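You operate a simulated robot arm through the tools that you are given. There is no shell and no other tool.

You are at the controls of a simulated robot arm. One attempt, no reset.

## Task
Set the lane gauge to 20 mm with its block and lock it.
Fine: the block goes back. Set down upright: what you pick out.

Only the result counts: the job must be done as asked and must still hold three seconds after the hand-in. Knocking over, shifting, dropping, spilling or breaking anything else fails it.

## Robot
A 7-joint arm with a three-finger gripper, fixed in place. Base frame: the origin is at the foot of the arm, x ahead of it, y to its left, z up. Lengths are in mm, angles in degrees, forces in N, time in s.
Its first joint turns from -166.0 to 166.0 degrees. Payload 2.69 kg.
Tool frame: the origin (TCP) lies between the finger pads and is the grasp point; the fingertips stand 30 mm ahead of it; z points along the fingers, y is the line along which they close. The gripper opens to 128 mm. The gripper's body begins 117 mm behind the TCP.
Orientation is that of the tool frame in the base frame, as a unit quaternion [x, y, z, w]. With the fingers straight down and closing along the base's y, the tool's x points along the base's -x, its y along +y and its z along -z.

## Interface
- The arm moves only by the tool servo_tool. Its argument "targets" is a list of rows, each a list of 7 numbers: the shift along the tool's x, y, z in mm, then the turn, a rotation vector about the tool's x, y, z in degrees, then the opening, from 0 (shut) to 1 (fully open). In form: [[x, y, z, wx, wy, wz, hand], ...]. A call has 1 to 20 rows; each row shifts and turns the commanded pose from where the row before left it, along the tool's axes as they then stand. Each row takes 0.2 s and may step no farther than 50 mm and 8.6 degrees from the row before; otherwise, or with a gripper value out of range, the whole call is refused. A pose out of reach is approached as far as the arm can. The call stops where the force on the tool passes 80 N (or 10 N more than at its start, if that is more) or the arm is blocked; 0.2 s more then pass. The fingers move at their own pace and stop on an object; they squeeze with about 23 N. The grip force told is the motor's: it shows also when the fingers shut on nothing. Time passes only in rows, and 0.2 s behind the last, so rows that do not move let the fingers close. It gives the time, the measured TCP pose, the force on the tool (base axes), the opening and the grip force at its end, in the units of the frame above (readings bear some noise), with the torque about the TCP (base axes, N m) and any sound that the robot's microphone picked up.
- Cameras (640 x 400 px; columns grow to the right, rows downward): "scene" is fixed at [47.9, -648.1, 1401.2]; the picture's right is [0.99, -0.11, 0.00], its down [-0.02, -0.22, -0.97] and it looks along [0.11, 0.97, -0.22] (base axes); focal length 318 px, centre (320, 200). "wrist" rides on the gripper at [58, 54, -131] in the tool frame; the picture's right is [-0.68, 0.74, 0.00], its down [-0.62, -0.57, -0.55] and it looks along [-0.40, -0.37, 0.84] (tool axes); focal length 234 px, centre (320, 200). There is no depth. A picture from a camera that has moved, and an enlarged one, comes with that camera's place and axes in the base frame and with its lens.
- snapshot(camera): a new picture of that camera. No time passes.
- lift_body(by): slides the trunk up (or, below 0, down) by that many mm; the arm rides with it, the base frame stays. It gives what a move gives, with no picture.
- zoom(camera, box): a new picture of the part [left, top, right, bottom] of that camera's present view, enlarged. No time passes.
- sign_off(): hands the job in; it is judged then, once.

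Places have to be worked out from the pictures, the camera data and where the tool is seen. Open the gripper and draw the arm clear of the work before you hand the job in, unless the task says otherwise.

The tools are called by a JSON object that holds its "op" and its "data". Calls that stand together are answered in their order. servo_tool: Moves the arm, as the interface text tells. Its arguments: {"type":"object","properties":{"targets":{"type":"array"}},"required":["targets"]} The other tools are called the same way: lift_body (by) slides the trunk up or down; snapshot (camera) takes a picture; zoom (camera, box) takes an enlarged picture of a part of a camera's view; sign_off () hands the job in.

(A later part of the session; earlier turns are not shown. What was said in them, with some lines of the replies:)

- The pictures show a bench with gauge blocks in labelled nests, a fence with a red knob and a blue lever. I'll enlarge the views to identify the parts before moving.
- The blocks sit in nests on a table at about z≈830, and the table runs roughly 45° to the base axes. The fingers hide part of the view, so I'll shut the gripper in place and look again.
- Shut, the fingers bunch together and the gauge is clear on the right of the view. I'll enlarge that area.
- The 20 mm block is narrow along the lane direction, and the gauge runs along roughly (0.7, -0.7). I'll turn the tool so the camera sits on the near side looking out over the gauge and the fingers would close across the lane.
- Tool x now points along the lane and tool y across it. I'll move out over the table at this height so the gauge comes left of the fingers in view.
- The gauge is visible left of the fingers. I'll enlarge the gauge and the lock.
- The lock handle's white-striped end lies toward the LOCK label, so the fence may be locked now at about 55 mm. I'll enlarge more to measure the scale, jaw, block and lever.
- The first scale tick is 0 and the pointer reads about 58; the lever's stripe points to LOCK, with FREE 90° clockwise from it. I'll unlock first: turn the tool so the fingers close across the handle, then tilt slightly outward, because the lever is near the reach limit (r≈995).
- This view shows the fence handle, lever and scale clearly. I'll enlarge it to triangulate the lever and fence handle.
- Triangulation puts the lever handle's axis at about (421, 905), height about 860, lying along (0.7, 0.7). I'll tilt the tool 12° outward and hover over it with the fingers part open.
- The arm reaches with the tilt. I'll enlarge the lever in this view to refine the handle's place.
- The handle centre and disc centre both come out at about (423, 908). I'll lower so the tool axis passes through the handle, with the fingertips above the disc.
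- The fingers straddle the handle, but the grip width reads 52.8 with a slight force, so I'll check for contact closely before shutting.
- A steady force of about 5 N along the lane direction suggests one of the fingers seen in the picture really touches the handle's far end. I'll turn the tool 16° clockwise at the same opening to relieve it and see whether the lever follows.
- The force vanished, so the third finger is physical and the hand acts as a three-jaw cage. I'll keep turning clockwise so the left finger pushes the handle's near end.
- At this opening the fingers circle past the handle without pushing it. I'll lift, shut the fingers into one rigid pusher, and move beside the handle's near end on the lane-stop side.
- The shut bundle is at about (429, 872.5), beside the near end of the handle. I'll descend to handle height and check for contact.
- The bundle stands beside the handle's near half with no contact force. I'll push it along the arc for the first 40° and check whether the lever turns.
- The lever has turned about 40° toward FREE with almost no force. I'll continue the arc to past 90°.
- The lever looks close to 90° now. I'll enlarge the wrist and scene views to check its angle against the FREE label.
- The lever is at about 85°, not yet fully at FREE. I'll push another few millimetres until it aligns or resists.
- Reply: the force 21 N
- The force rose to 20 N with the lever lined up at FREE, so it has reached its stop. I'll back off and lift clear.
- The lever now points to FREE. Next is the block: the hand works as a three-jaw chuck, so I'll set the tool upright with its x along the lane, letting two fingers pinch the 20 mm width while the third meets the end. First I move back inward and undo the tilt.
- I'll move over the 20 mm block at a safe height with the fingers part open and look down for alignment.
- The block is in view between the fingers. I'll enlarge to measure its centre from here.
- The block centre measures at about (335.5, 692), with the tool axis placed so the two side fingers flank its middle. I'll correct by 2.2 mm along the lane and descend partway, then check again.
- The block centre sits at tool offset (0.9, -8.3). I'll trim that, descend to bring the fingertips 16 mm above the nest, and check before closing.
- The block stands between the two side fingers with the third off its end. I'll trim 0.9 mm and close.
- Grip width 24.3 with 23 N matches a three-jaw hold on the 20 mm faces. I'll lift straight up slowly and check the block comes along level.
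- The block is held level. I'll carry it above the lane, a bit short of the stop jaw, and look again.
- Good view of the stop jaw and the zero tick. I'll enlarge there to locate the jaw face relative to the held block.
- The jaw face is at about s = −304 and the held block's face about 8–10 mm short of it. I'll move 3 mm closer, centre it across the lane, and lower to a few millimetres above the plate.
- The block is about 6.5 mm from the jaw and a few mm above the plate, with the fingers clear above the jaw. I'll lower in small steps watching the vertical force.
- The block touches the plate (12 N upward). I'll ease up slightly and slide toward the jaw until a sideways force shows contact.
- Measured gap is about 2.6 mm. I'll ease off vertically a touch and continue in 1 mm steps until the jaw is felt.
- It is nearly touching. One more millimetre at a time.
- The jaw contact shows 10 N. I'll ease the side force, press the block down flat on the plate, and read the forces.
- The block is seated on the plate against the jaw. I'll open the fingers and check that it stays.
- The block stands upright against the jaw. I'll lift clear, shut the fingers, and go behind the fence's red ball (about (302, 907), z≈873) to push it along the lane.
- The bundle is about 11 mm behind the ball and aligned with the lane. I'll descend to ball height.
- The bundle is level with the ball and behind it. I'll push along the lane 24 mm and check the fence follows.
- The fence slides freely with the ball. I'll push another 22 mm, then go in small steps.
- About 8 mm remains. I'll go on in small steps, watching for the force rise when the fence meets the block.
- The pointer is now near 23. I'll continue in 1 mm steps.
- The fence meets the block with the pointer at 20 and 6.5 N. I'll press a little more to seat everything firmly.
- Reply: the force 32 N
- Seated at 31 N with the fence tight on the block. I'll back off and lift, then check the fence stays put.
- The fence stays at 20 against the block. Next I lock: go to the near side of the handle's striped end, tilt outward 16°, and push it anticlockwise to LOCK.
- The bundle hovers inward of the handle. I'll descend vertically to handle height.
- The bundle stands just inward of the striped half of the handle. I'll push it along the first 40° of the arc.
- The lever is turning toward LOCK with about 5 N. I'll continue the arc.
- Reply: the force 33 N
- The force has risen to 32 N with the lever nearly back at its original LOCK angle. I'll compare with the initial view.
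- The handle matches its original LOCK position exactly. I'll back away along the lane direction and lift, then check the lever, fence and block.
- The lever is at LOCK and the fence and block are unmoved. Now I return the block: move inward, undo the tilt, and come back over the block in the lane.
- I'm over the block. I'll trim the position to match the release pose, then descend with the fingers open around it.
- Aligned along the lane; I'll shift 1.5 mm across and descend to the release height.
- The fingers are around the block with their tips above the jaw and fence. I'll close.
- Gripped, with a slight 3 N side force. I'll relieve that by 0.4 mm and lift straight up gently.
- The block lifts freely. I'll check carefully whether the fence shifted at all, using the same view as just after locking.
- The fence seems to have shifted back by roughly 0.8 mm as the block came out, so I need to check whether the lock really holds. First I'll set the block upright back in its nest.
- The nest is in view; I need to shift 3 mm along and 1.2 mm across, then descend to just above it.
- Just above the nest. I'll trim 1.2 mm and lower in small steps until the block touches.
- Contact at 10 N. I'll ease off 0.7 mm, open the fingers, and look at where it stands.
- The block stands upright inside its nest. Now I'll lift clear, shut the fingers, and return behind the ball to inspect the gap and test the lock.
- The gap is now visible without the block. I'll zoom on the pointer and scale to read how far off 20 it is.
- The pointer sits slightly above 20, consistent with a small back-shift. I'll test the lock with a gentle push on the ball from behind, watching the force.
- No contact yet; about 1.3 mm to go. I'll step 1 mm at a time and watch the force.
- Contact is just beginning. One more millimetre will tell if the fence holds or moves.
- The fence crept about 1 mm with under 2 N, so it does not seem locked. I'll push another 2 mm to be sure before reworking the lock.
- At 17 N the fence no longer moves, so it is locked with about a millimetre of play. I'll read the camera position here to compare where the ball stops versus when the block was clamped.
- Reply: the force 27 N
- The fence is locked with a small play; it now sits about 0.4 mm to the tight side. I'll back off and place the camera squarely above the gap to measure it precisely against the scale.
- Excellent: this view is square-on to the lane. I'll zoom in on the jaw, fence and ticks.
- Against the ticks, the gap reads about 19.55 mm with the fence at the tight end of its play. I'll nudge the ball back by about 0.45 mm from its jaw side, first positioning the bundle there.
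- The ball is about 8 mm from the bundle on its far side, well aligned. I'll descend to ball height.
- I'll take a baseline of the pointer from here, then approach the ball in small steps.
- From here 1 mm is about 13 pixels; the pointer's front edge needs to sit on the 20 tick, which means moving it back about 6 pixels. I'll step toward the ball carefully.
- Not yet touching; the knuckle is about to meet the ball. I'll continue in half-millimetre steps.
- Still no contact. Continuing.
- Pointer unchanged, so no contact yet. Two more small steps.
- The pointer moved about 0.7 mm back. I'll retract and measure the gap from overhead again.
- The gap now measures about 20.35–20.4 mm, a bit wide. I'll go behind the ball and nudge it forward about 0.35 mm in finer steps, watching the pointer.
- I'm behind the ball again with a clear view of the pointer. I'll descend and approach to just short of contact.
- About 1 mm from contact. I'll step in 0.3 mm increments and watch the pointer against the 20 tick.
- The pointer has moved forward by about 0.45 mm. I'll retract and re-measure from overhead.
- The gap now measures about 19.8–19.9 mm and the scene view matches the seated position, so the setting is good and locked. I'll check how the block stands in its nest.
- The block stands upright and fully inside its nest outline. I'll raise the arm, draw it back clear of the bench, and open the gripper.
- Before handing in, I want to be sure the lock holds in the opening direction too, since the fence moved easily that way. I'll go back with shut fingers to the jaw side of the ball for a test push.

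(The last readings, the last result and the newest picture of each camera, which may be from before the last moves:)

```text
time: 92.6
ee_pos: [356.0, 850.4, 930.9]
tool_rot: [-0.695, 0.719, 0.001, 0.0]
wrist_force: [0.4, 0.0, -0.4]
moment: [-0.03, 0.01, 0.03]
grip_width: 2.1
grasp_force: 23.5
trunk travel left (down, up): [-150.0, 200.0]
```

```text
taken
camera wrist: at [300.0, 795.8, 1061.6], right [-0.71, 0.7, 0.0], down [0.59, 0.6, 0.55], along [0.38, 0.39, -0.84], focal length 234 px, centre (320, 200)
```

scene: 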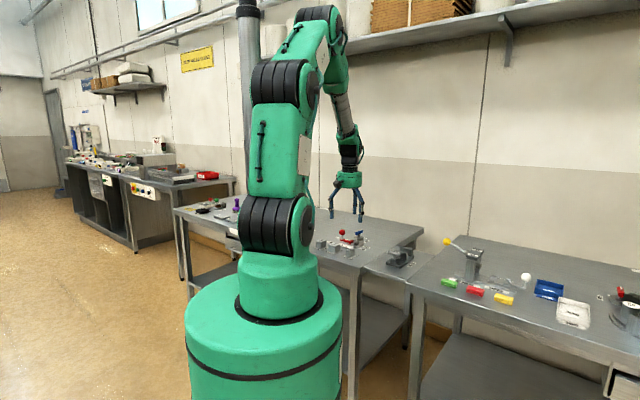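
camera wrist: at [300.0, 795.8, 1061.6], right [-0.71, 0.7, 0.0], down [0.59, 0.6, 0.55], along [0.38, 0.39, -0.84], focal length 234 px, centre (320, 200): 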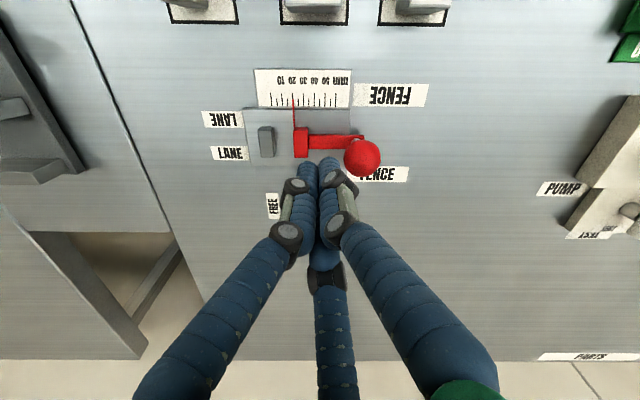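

Positioned as before. I'll descend and approach to just before contact.

{"op": "servo_tool", "data": {"targets": [[0, 0, 25, 0, 0, 0, 0], [0, 0, 24, 0, 0, 0, 0], [-1.7, 1.83, 0, 0, 0, 0, 0], [-0.68, 0.73, 0, 0, 0, 0, 0], [0, 0, 0, 0, 0, 0, 0]]}}

{"op": "zoom", "data": {"camera": "wrist", "box": [250, 95, 310, 135]}}

```text
time: 93.8
ee_pos: [354.6, 854.6, 882.5]
tool_rot: [-0.695, 0.719, 0.0, 0.0]
wrist_force: [-0.9, 1.2, 0.1]
moment: [0.0, 0.01, 0.02]
grip_width: 2.5
grasp_force: 23.3
trunk travel left (down, up): [-150.0, 200.0]
```

```text
10.00 times, centred on (280, 115) of wrist
camera zoom: at [298.2, 798.2, 1013.0], right [-0.71, 0.7, 0.0], down [0.59, 0.6, 0.55], along [0.38, 0.39, -0.84], focal length 2342 px, centre (720, 1050)
```

zoom: 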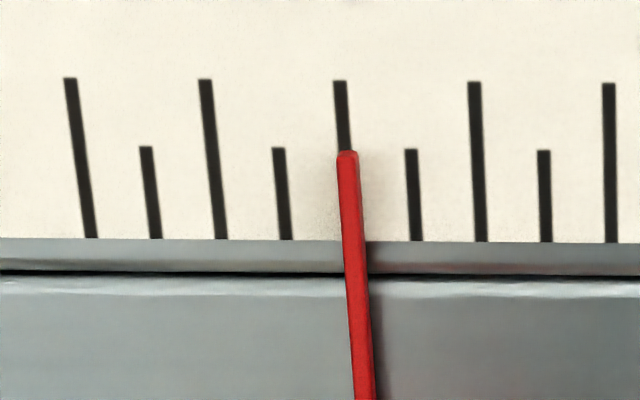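

Now a deliberate push toward opening: I'll advance and check force versus pointer movement.

{"op": "servo_tool", "data": {"targets": [[-1.02, 1.1, 0, 0, 0, 0, 0], [-1.02, 1.1, 0, 0, 0, 0, 0], [0, 0, 0, 0, 0, 0, 0]]}}

{"op": "servo_tool", "data": {"targets": [[-0.68, 0.73, 0, 0, 0, 0, 0], [0, 0, 0, 0, 0, 0, 0]]}}

{"op": "servo_tool", "data": {"targets": [[-0.68, 0.73, 0, 0, 0, 0, 0], [0, 0, 0, 0, 0, 0, 0]]}}

{"op": "zoom", "data": {"camera": "wrist", "box": [250, 95, 310, 135]}}

```text
time: 94.6
ee_pos: [351.8, 857.0, 882.4]
tool_rot: [-0.695, 0.719, 0.001, 0.0]
wrist_force: [-0.2, 0.0, -0.7]
moment: [-0.02, -0.02, -0.01]
grip_width: 2.1
grasp_force: 23.0
trunk travel left (down, up): [-150.0, 200.0]
```

```text
time: 95.2
ee_pos: [350.4, 857.7, 882.0]
tool_rot: [-0.695, 0.719, 0.001, 0.0]
wrist_force: [-0.4, -1.1, -0.6]
moment: [-0.04, -0.01, -0.03]
grip_width: 1.9
grasp_force: 23.3
trunk travel left (down, up): [-150.0, 200.0]
```

```text
time: 95.8
ee_pos: [352.0, 858.5, 883.0]
tool_rot: [-0.695, 0.719, 0.0, 0.0]
wrist_force: [4.5, -3.5, 0.7]
moment: [-0.03, -0.02, 0.06]
grip_width: 2.0
grasp_force: 22.7
trunk travel left (down, up): [-150.0, 200.0]
```

```text
10.00 times, centred on (280, 115) of wrist
camera zoom: at [295.6, 801.6, 1012.8], right [-0.71, 0.7, 0.0], down [0.59, 0.6, 0.55], along [0.38, 0.39, -0.84], focal length 2342 px, centre (720, 1050)
```

zoom: 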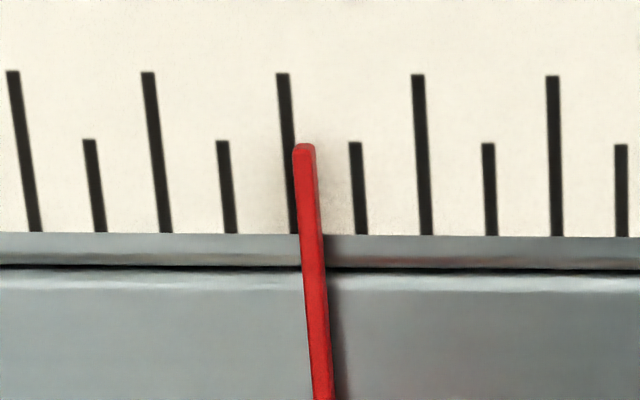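

The pointer moved about 1 mm and the force is 5.7 N. One more step shows whether it has met its limit.

{"op": "servo_tool", "data": {"targets": [[-0.68, 0.73, 0, 0, 0, 0, 0], [0, 0, 0, 0, 0, 0, 0]]}}

{"op": "servo_tool", "data": {"targets": [[-0.68, 0.73, 0, 0, 0, 0, 0], [0, 0, 0, 0, 0, 0, 0]]}}

{"op": "zoom", "data": {"camera": "wrist", "box": [250, 95, 310, 135]}}

```text
time: 96.4
ee_pos: [351.1, 858.0, 882.7]
tool_rot: [-0.695, 0.719, -0.001, 0.001]
wrist_force: [12.9, -12.0, 1.6]
moment: [-0.12, -0.07, 0.03]
grip_width: 2.3
grasp_force: 23.4
trunk travel left (down, up): [-150.0, 200.0]
```

```text
time: 97.0
ee_pos: [351.0, 857.9, 881.4]
tool_rot: [-0.695, 0.719, 0.0, 0.0]
wrist_force: [20.7, -19.7, 1.5]
moment: [-0.15, -0.18, 0.16]
grip_width: 2.2
grasp_force: 23.0
trunk travel left (down, up): [-150.0, 200.0]
```

```text
10.00 times, centred on (280, 115) of wrist
camera zoom: at [295.0, 801.7, 1012.7], right [-0.71, 0.7, 0.0], down [0.59, 0.6, 0.55], along [0.38, 0.39, -0.84], focal length 2342 px, centre (720, 1050)
```

zoom: 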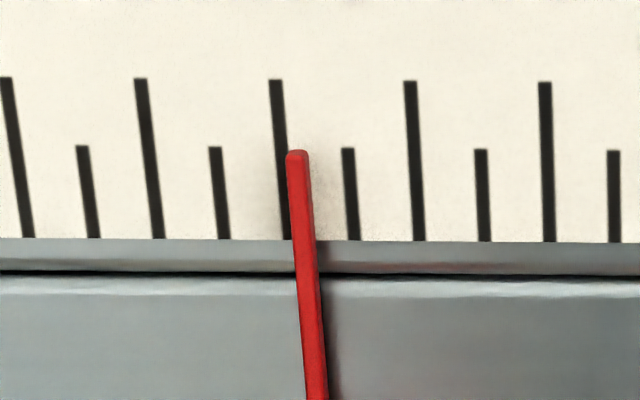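

At 28 N it does not open further, so the lock is real with about ±0.6 mm of play in both directions. I'll retract, go behind the ball, and bring the fence back to the middle where it was seated on the block.

{"op": "servo_tool", "data": {"targets": [[2.05, -2.19, 0, 0, 0, 0, 0], [2.73, -2.93, 0, 0, 0, 0, 0], [0, 0, -32, 0, 0, 0, 0], [0, 0, -32, 0, 0, 0, 0], [-24.5, 28, 0, 0, 0, 0, 0], [-24.5, 28, 0, 0, 0, 0, 0], [0, 0, 0, 0, 0, 0, 0]]}}

{"op": "snapshot", "data": {"camera": "wrist"}}

{"op": "zoom", "data": {"camera": "scene", "box": [345, 225, 375, 245]}}

```text
time: 98.6
ee_pos: [299.7, 905.7, 948.3]
tool_rot: [-0.695, 0.719, 0.0, 0.001]
wrist_force: [-0.8, 0.5, -0.5]
moment: [-0.01, -0.03, 0.02]
grip_width: 2.4
grasp_force: 23.0
trunk travel left (down, up): [-150.0, 200.0]
```

```text
taken
camera wrist: at [244.4, 849.8, 1078.5], right [-0.71, 0.7, 0.0], down [0.59, 0.6, 0.55], along [0.38, 0.39, -0.84], focal length 234 px, centre (320, 200)
```

wrist: 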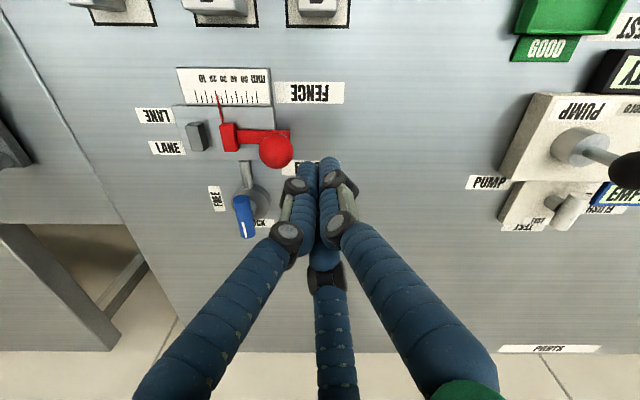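

```text
16.00 times, centred on (360, 235) of scene
camera zoom: at [47.9, -648.1, 1401.2], right [0.99, -0.11, 0.0], down [-0.02, -0.22, -0.97], along [0.11, 0.97, -0.22], focal length 5086 px, centre (-320, -360)
```

zoom: 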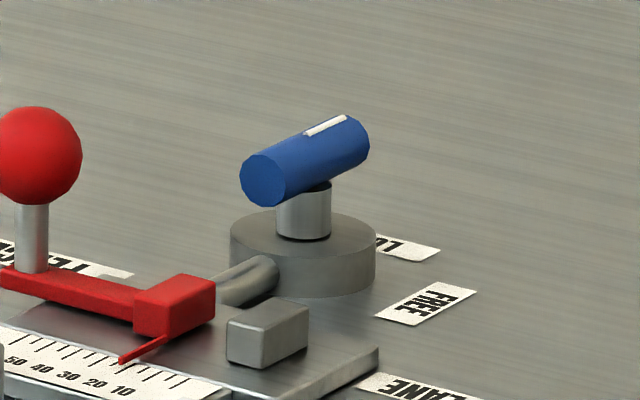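

The fence is at the open end of its play (matches the state right after extraction). I'll descend behind the ball and approach in fine steps.

{"op": "servo_tool", "data": {"targets": [[0, 0, 32, 0, 0, 0, 0], [0, 0, 33, 0, 0, 0, 0], [2.05, -2.19, 0, 0, 0, 0, 0], [1.36, -1.46, 0, 0, 0, 0, 0], [0, 0, 0, 0, 0, 0, 0]]}}

{"op": "zoom", "data": {"camera": "wrist", "box": [170, 75, 240, 125]}}

```text
time: 99.8
ee_pos: [303.3, 901.3, 881.6]
tool_rot: [-0.695, 0.719, -0.001, -0.001]
wrist_force: [-0.3, 0.7, 1.1]
moment: [0.01, 0.01, -0.01]
grip_width: 2.2
grasp_force: 23.1
trunk travel left (down, up): [-150.0, 200.0]
```

```text
8.00 times, centred on (205, 100) of wrist
camera zoom: at [247.8, 845.4, 1011.6], right [-0.71, 0.7, 0.0], down [0.59, 0.6, 0.55], along [0.38, 0.39, -0.84], focal length 1873 px, centre (1240, 1000)
```

zoom: 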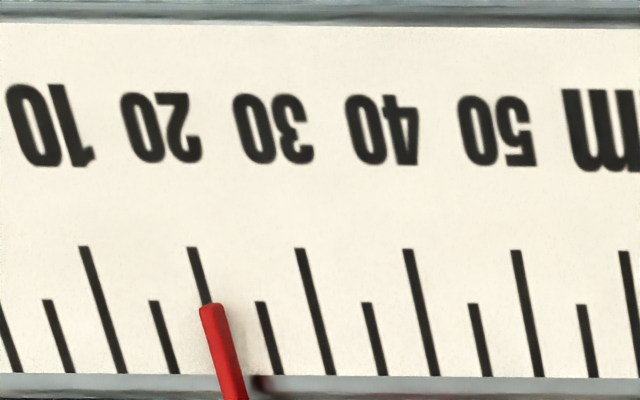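

Pointer offset is about +0.6 px relative to the 20 tick here; the target is about −6.5 px. I'll step forward.

{"op": "servo_tool", "data": {"targets": [[1.02, -1.1, 0, 0, 0, 0, 0], [0, 0, 0, 0, 0, 0, 0]]}}

{"op": "servo_tool", "data": {"targets": [[0.34, -0.37, 0, 0, 0, 0, 0], [0, 0, 0, 0, 0, 0, 0]]}}

{"op": "zoom", "data": {"camera": "wrist", "box": [170, 75, 240, 125]}}

```text
time: 100.4
ee_pos: [305.1, 901.1, 881.4]
tool_rot: [-0.695, 0.719, 0.0, 0.0]
wrist_force: [-0.1, -0.4, -0.4]
moment: [0.02, -0.02, 0.03]
grip_width: 2.2
grasp_force: 22.9
trunk travel left (down, up): [-150.0, 200.0]
```

```text
time: 101.0
ee_pos: [304.8, 902.0, 880.9]
tool_rot: [-0.695, 0.719, -0.001, 0.0]
wrist_force: [0.3, 0.5, -0.1]
moment: [-0.02, -0.02, -0.02]
grip_width: 2.5
grasp_force: 23.1
trunk travel left (down, up): [-150.0, 200.0]
```

```text
8.00 times, centred on (205, 100) of wrist
camera zoom: at [249.2, 844.6, 1012.1], right [-0.71, 0.7, 0.0], down [0.59, 0.6, 0.55], along [0.38, 0.39, -0.84], focal length 1873 px, centre (1240, 1000)
```

zoom: 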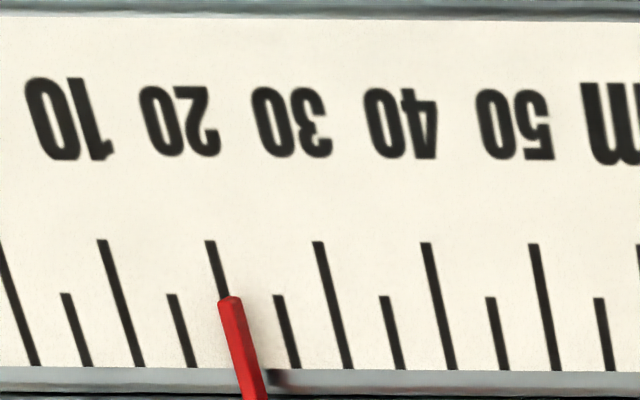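

Not moved yet. Continuing in small steps.

{"op": "servo_tool", "data": {"targets": [[0.41, -0.44, 0, 0, 0, 0, 0], [0, 0, 0, 0, 0, 0, 0]]}}

{"op": "zoom", "data": {"camera": "wrist", "box": [170, 75, 240, 125]}}

{"op": "servo_tool", "data": {"targets": [[0.27, -0.29, 0, 0, 0, 0, 0], [0, 0, 0, 0, 0, 0, 0]]}}

{"op": "zoom", "data": {"camera": "wrist", "box": [170, 75, 240, 125]}}

```text
time: 101.6
ee_pos: [305.8, 901.6, 880.5]
tool_rot: [-0.695, 0.719, 0.0, 0.0]
wrist_force: [0.2, 0.2, -0.1]
moment: [0.01, 0.0, -0.03]
grip_width: 2.1
grasp_force: 23.1
trunk travel left (down, up): [-150.0, 200.0]
```

```text
8.00 times, centred on (205, 100) of wrist
camera zoom: at [249.7, 844.2, 1011.9], right [-0.71, 0.7, 0.0], down [0.59, 0.6, 0.55], along [0.38, 0.39, -0.84], focal length 1873 px, centre (1240, 1000)
```

zoom: 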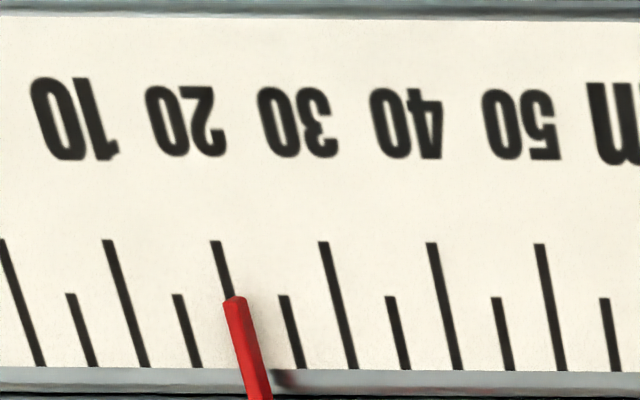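

```text
time: 102.2
ee_pos: [305.5, 900.0, 880.5]
tool_rot: [-0.696, 0.718, -0.001, 0.0]
wrist_force: [0.3, 0.5, -0.3]
moment: [-0.02, -0.03, -0.06]
grip_width: 2.2
grasp_force: 23.0
trunk travel left (down, up): [-150.0, 200.0]
```

```text
8.00 times, centred on (205, 100) of wrist
camera zoom: at [249.5, 843.9, 1012.0], right [-0.71, 0.7, 0.0], down [0.59, 0.6, 0.55], along [0.38, 0.39, -0.84], focal length 1873 px, centre (1240, 1000)
```

zoom: 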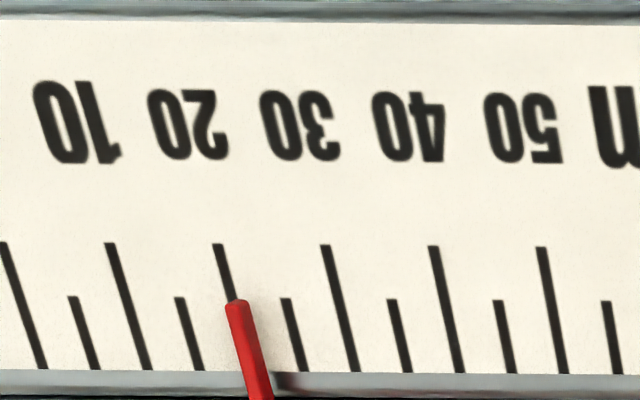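

Still resting. Next small steps.

{"op": "servo_tool", "data": {"targets": [[0.27, -0.29, 0, 0, 0, 0, 0], [0, 0, 0, 0, 0, 0, 0]]}}

{"op": "zoom", "data": {"camera": "wrist", "box": [170, 75, 240, 125]}}

{"op": "servo_tool", "data": {"targets": [[0.2, -0.22, 0, 0, 0, 0, 0], [0, 0, 0, 0, 0, 0, 0]]}}

{"op": "zoom", "data": {"camera": "wrist", "box": [170, 75, 240, 125]}}

```text
time: 102.8
ee_pos: [305.8, 899.2, 881.5]
tool_rot: [-0.696, 0.718, 0.0, 0.0]
wrist_force: [-1.2, 0.2, 0.6]
moment: [-0.01, 0.01, 0.02]
grip_width: 2.2
grasp_force: 23.0
trunk travel left (down, up): [-150.0, 200.0]
```

```text
8.00 times, centred on (205, 100) of wrist
camera zoom: at [250.1, 843.4, 1011.9], right [-0.71, 0.7, 0.0], down [0.59, 0.6, 0.55], along [0.38, 0.39, -0.84], focal length 1873 px, centre (1240, 1000)
```

zoom: 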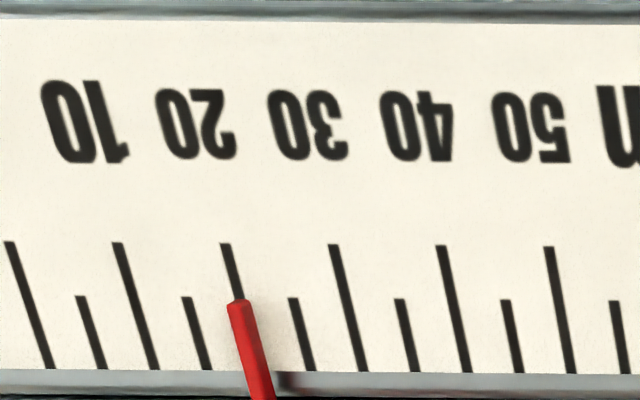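

```text
time: 103.4
ee_pos: [305.8, 899.2, 882.2]
tool_rot: [-0.695, 0.719, 0.0, 0.001]
wrist_force: [-0.6, -0.2, -0.2]
moment: [0.01, -0.02, 0.01]
grip_width: 2.4
grasp_force: 22.8
trunk travel left (down, up): [-150.0, 200.0]
```

```text
8.00 times, centred on (205, 100) of wrist
camera zoom: at [250.6, 843.2, 1011.8], right [-0.71, 0.7, 0.0], down [0.59, 0.6, 0.55], along [0.38, 0.39, -0.84], focal length 1873 px, centre (1240, 1000)
```

zoom: 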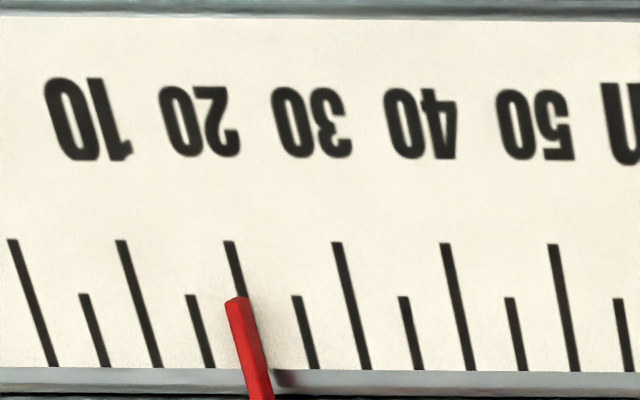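

It crept to about 19.6 after the last step. I'll retract and give one more gentle nudge from the jaw side to centre it.

{"op": "servo_tool", "data": {"targets": [[-2.05, 2.19, 0, 0, 0, 0, 0], [-2.73, 2.93, 0, 0, 0, 0, 0], [0, 0, -32, 0, 0, 0, 0], [0, 0, -33, 0, 0, 0, 0], [24.5, -28, 0, 0, 0, 0, 0], [24.5, -28, 0, 0, 0, 0, 0], [3.4, -3.65, 0, 0, 0, 0, 0], [0, 0, 0, 0, 0, 0, 0]]}}

{"op": "snapshot", "data": {"camera": "wrist"}}

{"op": "zoom", "data": {"camera": "scene", "box": [345, 225, 375, 245]}}

```text
time: 105.2
ee_pos: [358.4, 850.3, 945.2]
tool_rot: [-0.695, 0.719, 0.001, 0.0]
wrist_force: [0.2, -0.6, 0.2]
moment: [0.01, -0.05, -0.01]
grip_width: 2.5
grasp_force: 23.0
trunk travel left (down, up): [-150.0, 200.0]
```

```text
taken
camera wrist: at [302.3, 794.1, 1076.5], right [-0.71, 0.7, 0.0], down [0.59, 0.6, 0.55], along [0.38, 0.39, -0.84], focal length 234 px, centre (320, 200)
```

wrist: 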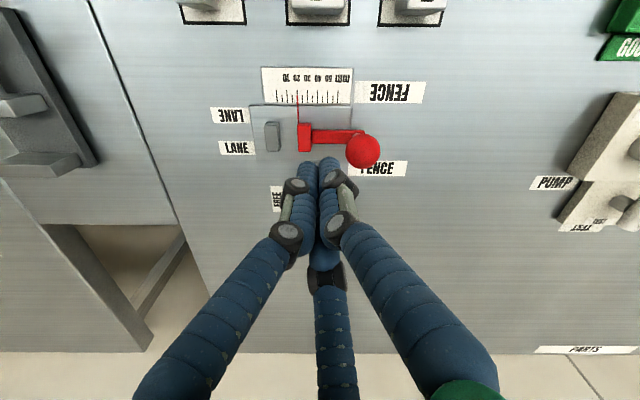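

```text
16.00 times, centred on (360, 235) of scene
camera zoom: at [47.9, -648.1, 1401.2], right [0.99, -0.11, 0.0], down [-0.02, -0.22, -0.97], along [0.11, 0.97, -0.22], focal length 5086 px, centre (-320, -360)
```

zoom: 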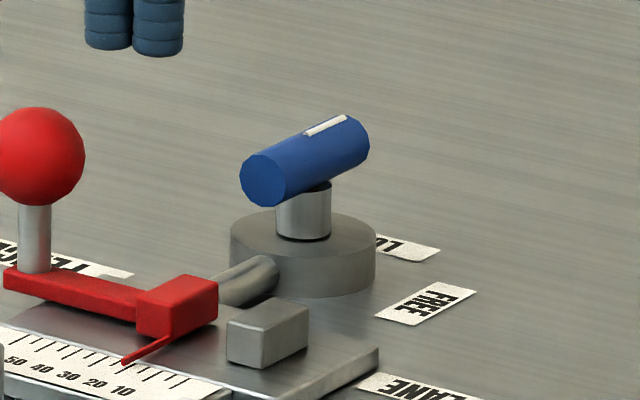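

I'll descend and approach the ball from the jaw side again.

{"op": "servo_tool", "data": {"targets": [[0, 0, 31, 0, 0, 0, 0], [0, 0, 32, 0, 0, 0, 0], [-2.05, 2.19, 0, 0, 0, 0, 0], [-1.36, 1.46, 0, 0, 0, 0, 0], [0, 0, 0, 0, 0, 0, 0]]}}

{"op": "zoom", "data": {"camera": "wrist", "box": [250, 95, 310, 135]}}

```text
time: 106.4
ee_pos: [354.7, 853.0, 882.9]
tool_rot: [-0.695, 0.719, 0.0, 0.0]
wrist_force: [-0.4, -0.1, 0.2]
moment: [0.01, 0.0, 0.0]
grip_width: 2.3
grasp_force: 22.9
trunk travel left (down, up): [-150.0, 200.0]
```

```text
10.00 times, centred on (280, 115) of wrist
camera zoom: at [299.8, 797.0, 1013.3], right [-0.71, 0.7, 0.0], down [0.59, 0.6, 0.55], along [0.38, 0.39, -0.84], focal length 2342 px, centre (720, 1050)
```

zoom: 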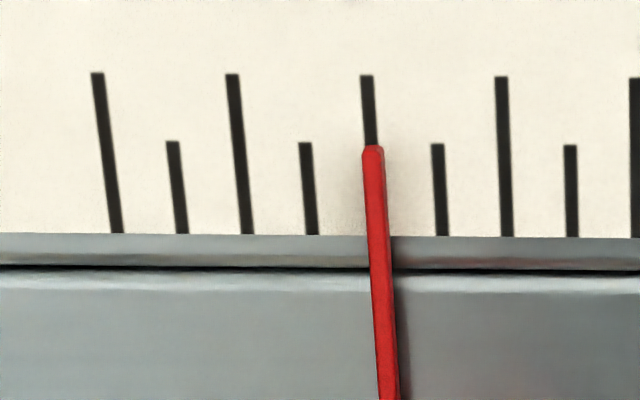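

Pointer reads about +0.5 mm here; I only want to open it another 0.2–0.3 mm. I'll approach carefully.

{"op": "servo_tool", "data": {"targets": [[-1.36, 1.46, 0, 0, 0, 0, 0], [-1.36, 1.46, 0, 0, 0, 0, 0], [0, 0, 0, 0, 0, 0, 0]]}}

{"op": "servo_tool", "data": {"targets": [[-0.34, 0.37, 0, 0, 0, 0, 0], [0, 0, 0, 0, 0, 0, 0]]}}

{"op": "zoom", "data": {"camera": "wrist", "box": [250, 95, 310, 135]}}

```text
time: 107.2
ee_pos: [352.1, 855.9, 883.1]
tool_rot: [-0.695, 0.719, 0.001, 0.0]
wrist_force: [0.3, 0.4, 0.2]
moment: [0.01, 0.0, 0.04]
grip_width: 2.3
grasp_force: 22.1
trunk travel left (down, up): [-150.0, 200.0]
```

```text
time: 107.8
ee_pos: [352.2, 855.9, 882.7]
tool_rot: [-0.695, 0.719, -0.001, 0.0]
wrist_force: [-0.5, 0.2, 0.5]
moment: [0.03, 0.02, 0.02]
grip_width: 2.2
grasp_force: 22.9
trunk travel left (down, up): [-150.0, 200.0]
```

```text
10.00 times, centred on (280, 115) of wrist
camera zoom: at [296.7, 800.4, 1013.4], right [-0.71, 0.7, 0.0], down [0.59, 0.6, 0.55], along [0.38, 0.39, -0.84], focal length 2342 px, centre (720, 1050)
```

zoom: 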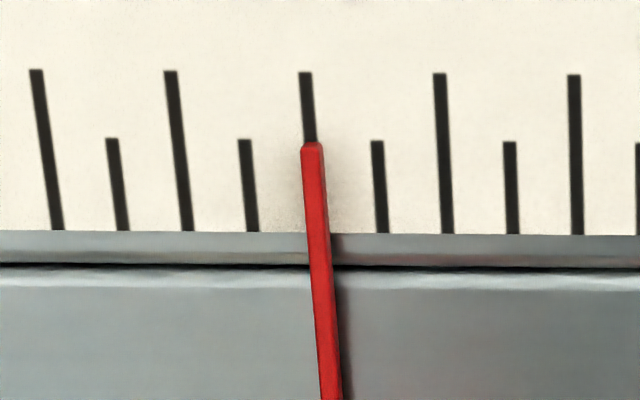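

No movement yet. Small steps on.

{"op": "servo_tool", "data": {"targets": [[-0.2, 0.22, 0, 0, 0, 0, 0], [0, 0, 0, 0, 0, 0, 0]]}}

{"op": "zoom", "data": {"camera": "wrist", "box": [250, 95, 310, 135]}}

{"op": "servo_tool", "data": {"targets": [[-0.2, 0.22, 0, 0, 0, 0, 0], [0, 0, 0, 0, 0, 0, 0]]}}

{"op": "zoom", "data": {"camera": "wrist", "box": [250, 95, 310, 135]}}

```text
time: 108.4
ee_pos: [352.4, 856.2, 883.9]
tool_rot: [-0.695, 0.719, -0.001, 0.001]
wrist_force: [-0.5, -0.1, 0.1]
moment: [0.03, 0.0, 0.02]
grip_width: 2.1
grasp_force: 22.8
trunk travel left (down, up): [-150.0, 200.0]
```

```text
10.00 times, centred on (280, 115) of wrist
camera zoom: at [296.5, 800.7, 1013.4], right [-0.71, 0.7, 0.0], down [0.59, 0.6, 0.55], along [0.38, 0.39, -0.84], focal length 2342 px, centre (720, 1050)
```

zoom: 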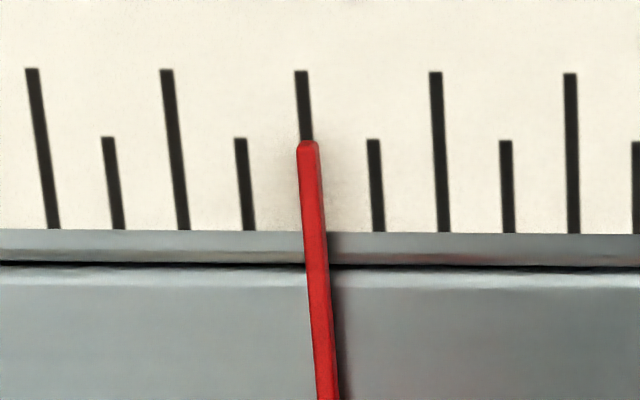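

```text
time: 109.0
ee_pos: [352.4, 856.1, 883.3]
tool_rot: [-0.695, 0.719, -0.001, -0.001]
wrist_force: [1.3, -1.1, -0.2]
moment: [-0.02, 0.01, 0.0]
grip_width: 2.3
grasp_force: 23.3
trunk travel left (down, up): [-150.0, 200.0]
```

```text
10.00 times, centred on (280, 115) of wrist
camera zoom: at [296.3, 800.9, 1013.4], right [-0.71, 0.7, 0.0], down [0.59, 0.6, 0.55], along [0.38, 0.39, -0.84], focal length 2342 px, centre (720, 1050)
```

zoom: 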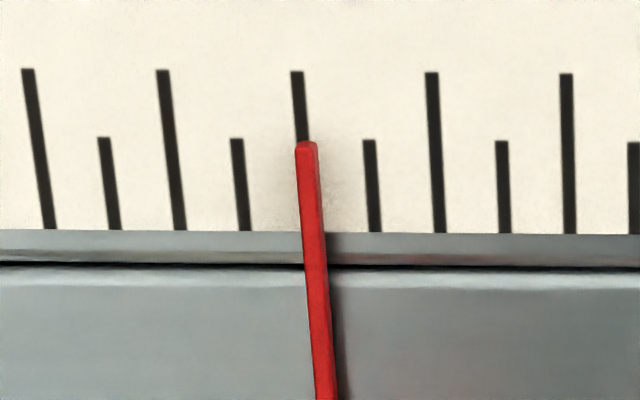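

The pointer moved about 0.2 mm, to where I estimate the seated 20 mm position. I'll retract along the lane and lift, then verify from overhead.

{"op": "servo_tool", "data": {"targets": [[1.36, -1.46, 0, 0, 0, 0, 0], [3.4, -3.65, 0, 0, 0, 0, 0], [0, 0, -24, 0, 0, 0, 0], [0, 0, -25, 0, 0, 0, 0], [-8, -34.4, 0, 0, 0, 0, 0], [-8, -34.4, 0, 0, 0, 0, 0], [0, 0, 0, 0, 0, 0, 0]]}}

{"op": "zoom", "data": {"camera": "wrist", "box": [300, 0, 360, 40]}}

{"op": "zoom", "data": {"camera": "wrist", "box": [285, 5, 365, 105]}}

{"op": "zoom", "data": {"camera": "scene", "box": [345, 225, 375, 245]}}

```text
time: 110.6
ee_pos: [426.2, 866.3, 931.5]
tool_rot: [-0.695, 0.719, 0.0, 0.0]
wrist_force: [-0.2, 0.3, 0.2]
moment: [0.01, 0.05, -0.03]
grip_width: 2.5
grasp_force: 22.7
trunk travel left (down, up): [-150.0, 200.0]
```

```text
10.00 times, centred on (330, 20) of wrist
camera zoom: at [369.7, 810.2, 1062.8], right [-0.71, 0.7, 0.0], down [0.59, 0.6, 0.55], along [0.38, 0.39, -0.84], focal length 2342 px, centre (220, 2000)
```

zoom: 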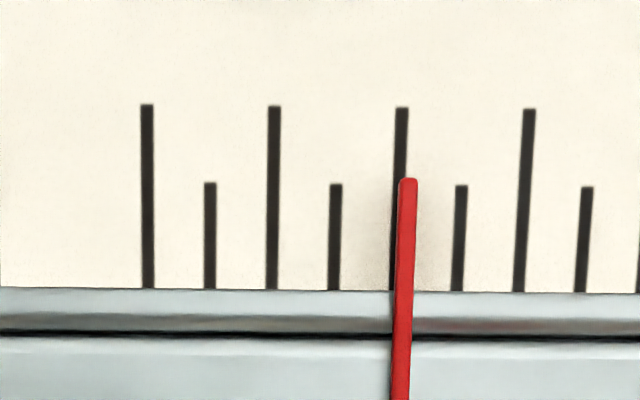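

```text
4.00 times, centred on (325, 55) of wrist
camera zoom: at [369.7, 810.2, 1062.8], right [-0.71, 0.7, 0.0], down [0.59, 0.6, 0.55], along [0.38, 0.39, -0.84], focal length 937 px, centre (300, 780)
```

zoom: 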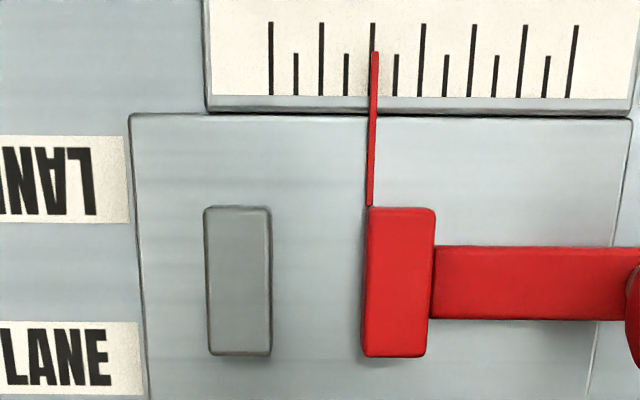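

```text
16.00 times, centred on (360, 235) of scene
camera zoom: at [47.9, -648.1, 1401.2], right [0.99, -0.11, 0.0], down [-0.02, -0.22, -0.97], along [0.11, 0.97, -0.22], focal length 5086 px, centre (-320, -360)
```

zoom: 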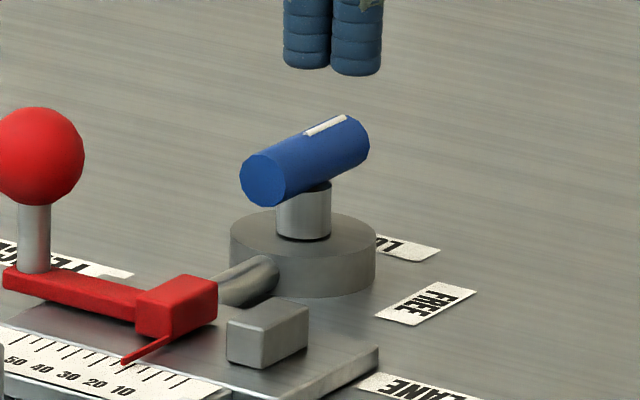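

The scene view now coincides with the picture taken just after locking on the block, so the gauge is at 20 mm within a few tenths and locked. I'll draw the arm clear and open the gripper.

{"op": "servo_tool", "data": {"targets": [[0, 0, -40, 0, 0, 0, 0], [0, 0, -40, 0, 0, 0, 0.5], [0, 0, -30, 0, 0, 0, 1.0], [43, 18, 0, 0, 0, 0, 1.0], [43, 18, 0, 0, 0, 0, 1.0], [43, 18, 0, 0, 0, 0, 1.0], [43, 18, 0, 0, 0, 0, 1.0], [43, 18, 0, 0, 0, 0, 1.0], [0, 0, 0, 0, 0, 0, 1.0], [0, 0, 0, 0, 0, 0, 1.0]]}}

{"op": "zoom", "data": {"camera": "scene", "box": [310, 210, 400, 270]}}

{"op": "zoom", "data": {"camera": "scene", "box": [345, 225, 375, 245]}}

```text
time: 112.8
ee_pos: [330.2, 653.6, 1041.2]
tool_rot: [-0.696, 0.718, 0.0, -0.001]
wrist_force: [-1.0, -0.3, 0.6]
moment: [0.0, 0.03, 0.01]
grip_width: 127.7
grasp_force: 0.0
trunk travel left (down, up): [-150.0, 200.0]
```

```text
6.67 times, centred on (355, 240) of scene
camera zoom: at [47.9, -648.1, 1401.2], right [0.99, -0.11, 0.0], down [-0.02, -0.22, -0.97], along [0.11, 0.97, -0.22], focal length 2119 px, centre (87, -67)
```

zoom: 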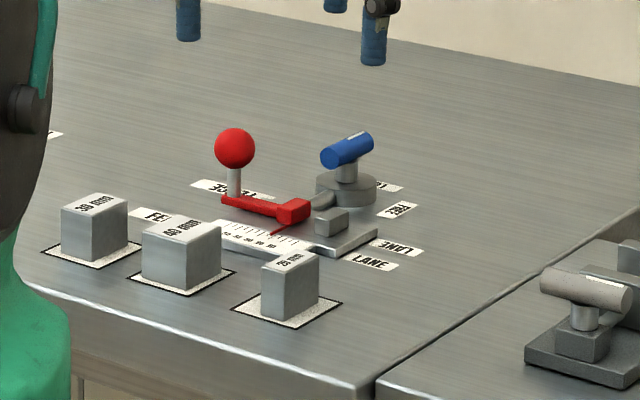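

```text
16.00 times, centred on (360, 235) of scene
camera zoom: at [47.9, -648.1, 1401.2], right [0.99, -0.11, 0.0], down [-0.02, -0.22, -0.97], along [0.11, 0.97, -0.22], focal length 5086 px, centre (-320, -360)
```

zoom: 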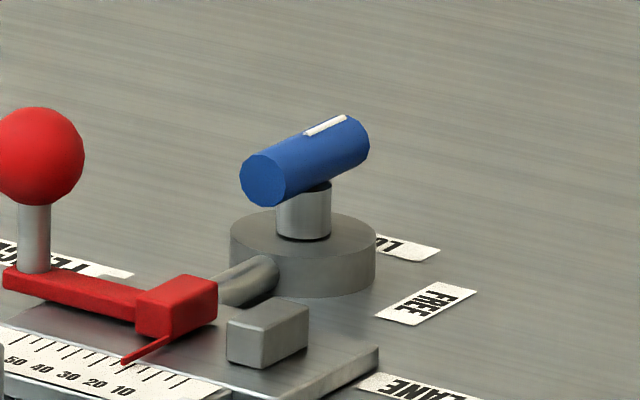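

The fence is at 20 mm, the lever points to LOCK and the 20 mm block stands upright in its nest. The other blocks are undisturbed, the gripper is open and the arm is clear. I'm handing the job in.

{"op": "sign_off", "data": {}}

```text
The job is handed in.
```

The lane gauge is set to 20 mm and locked, and the 20 mm block stands upright back in its nest. The job is handed in; no result came back with the hand-in.

- **Setting:** I stood the block against the stop jaw, pressed the fence onto it with about 31 N, then turned the lever to LOCK. The lever was at LOCK to begin with, so I freed it first.
- **Lock:** it holds, but the fence has a little over 1 mm of play in total. It did not move further under about 26 N toward the jaw or 28 N away from it.
- **Accuracy:** taking the block out dragged the fence most of a millimetre open. I nudged it back by eye to where it sat on the block. I judge the gap to be 20 mm within a few tenths, but I did not recheck it with the block.
- **Block:** it stands about 4 mm off the centre of its nest, inside the outline.
- **Other objects:** I saw nothing else moved or knocked over. The gripper was open and the arm clear when I handed in.
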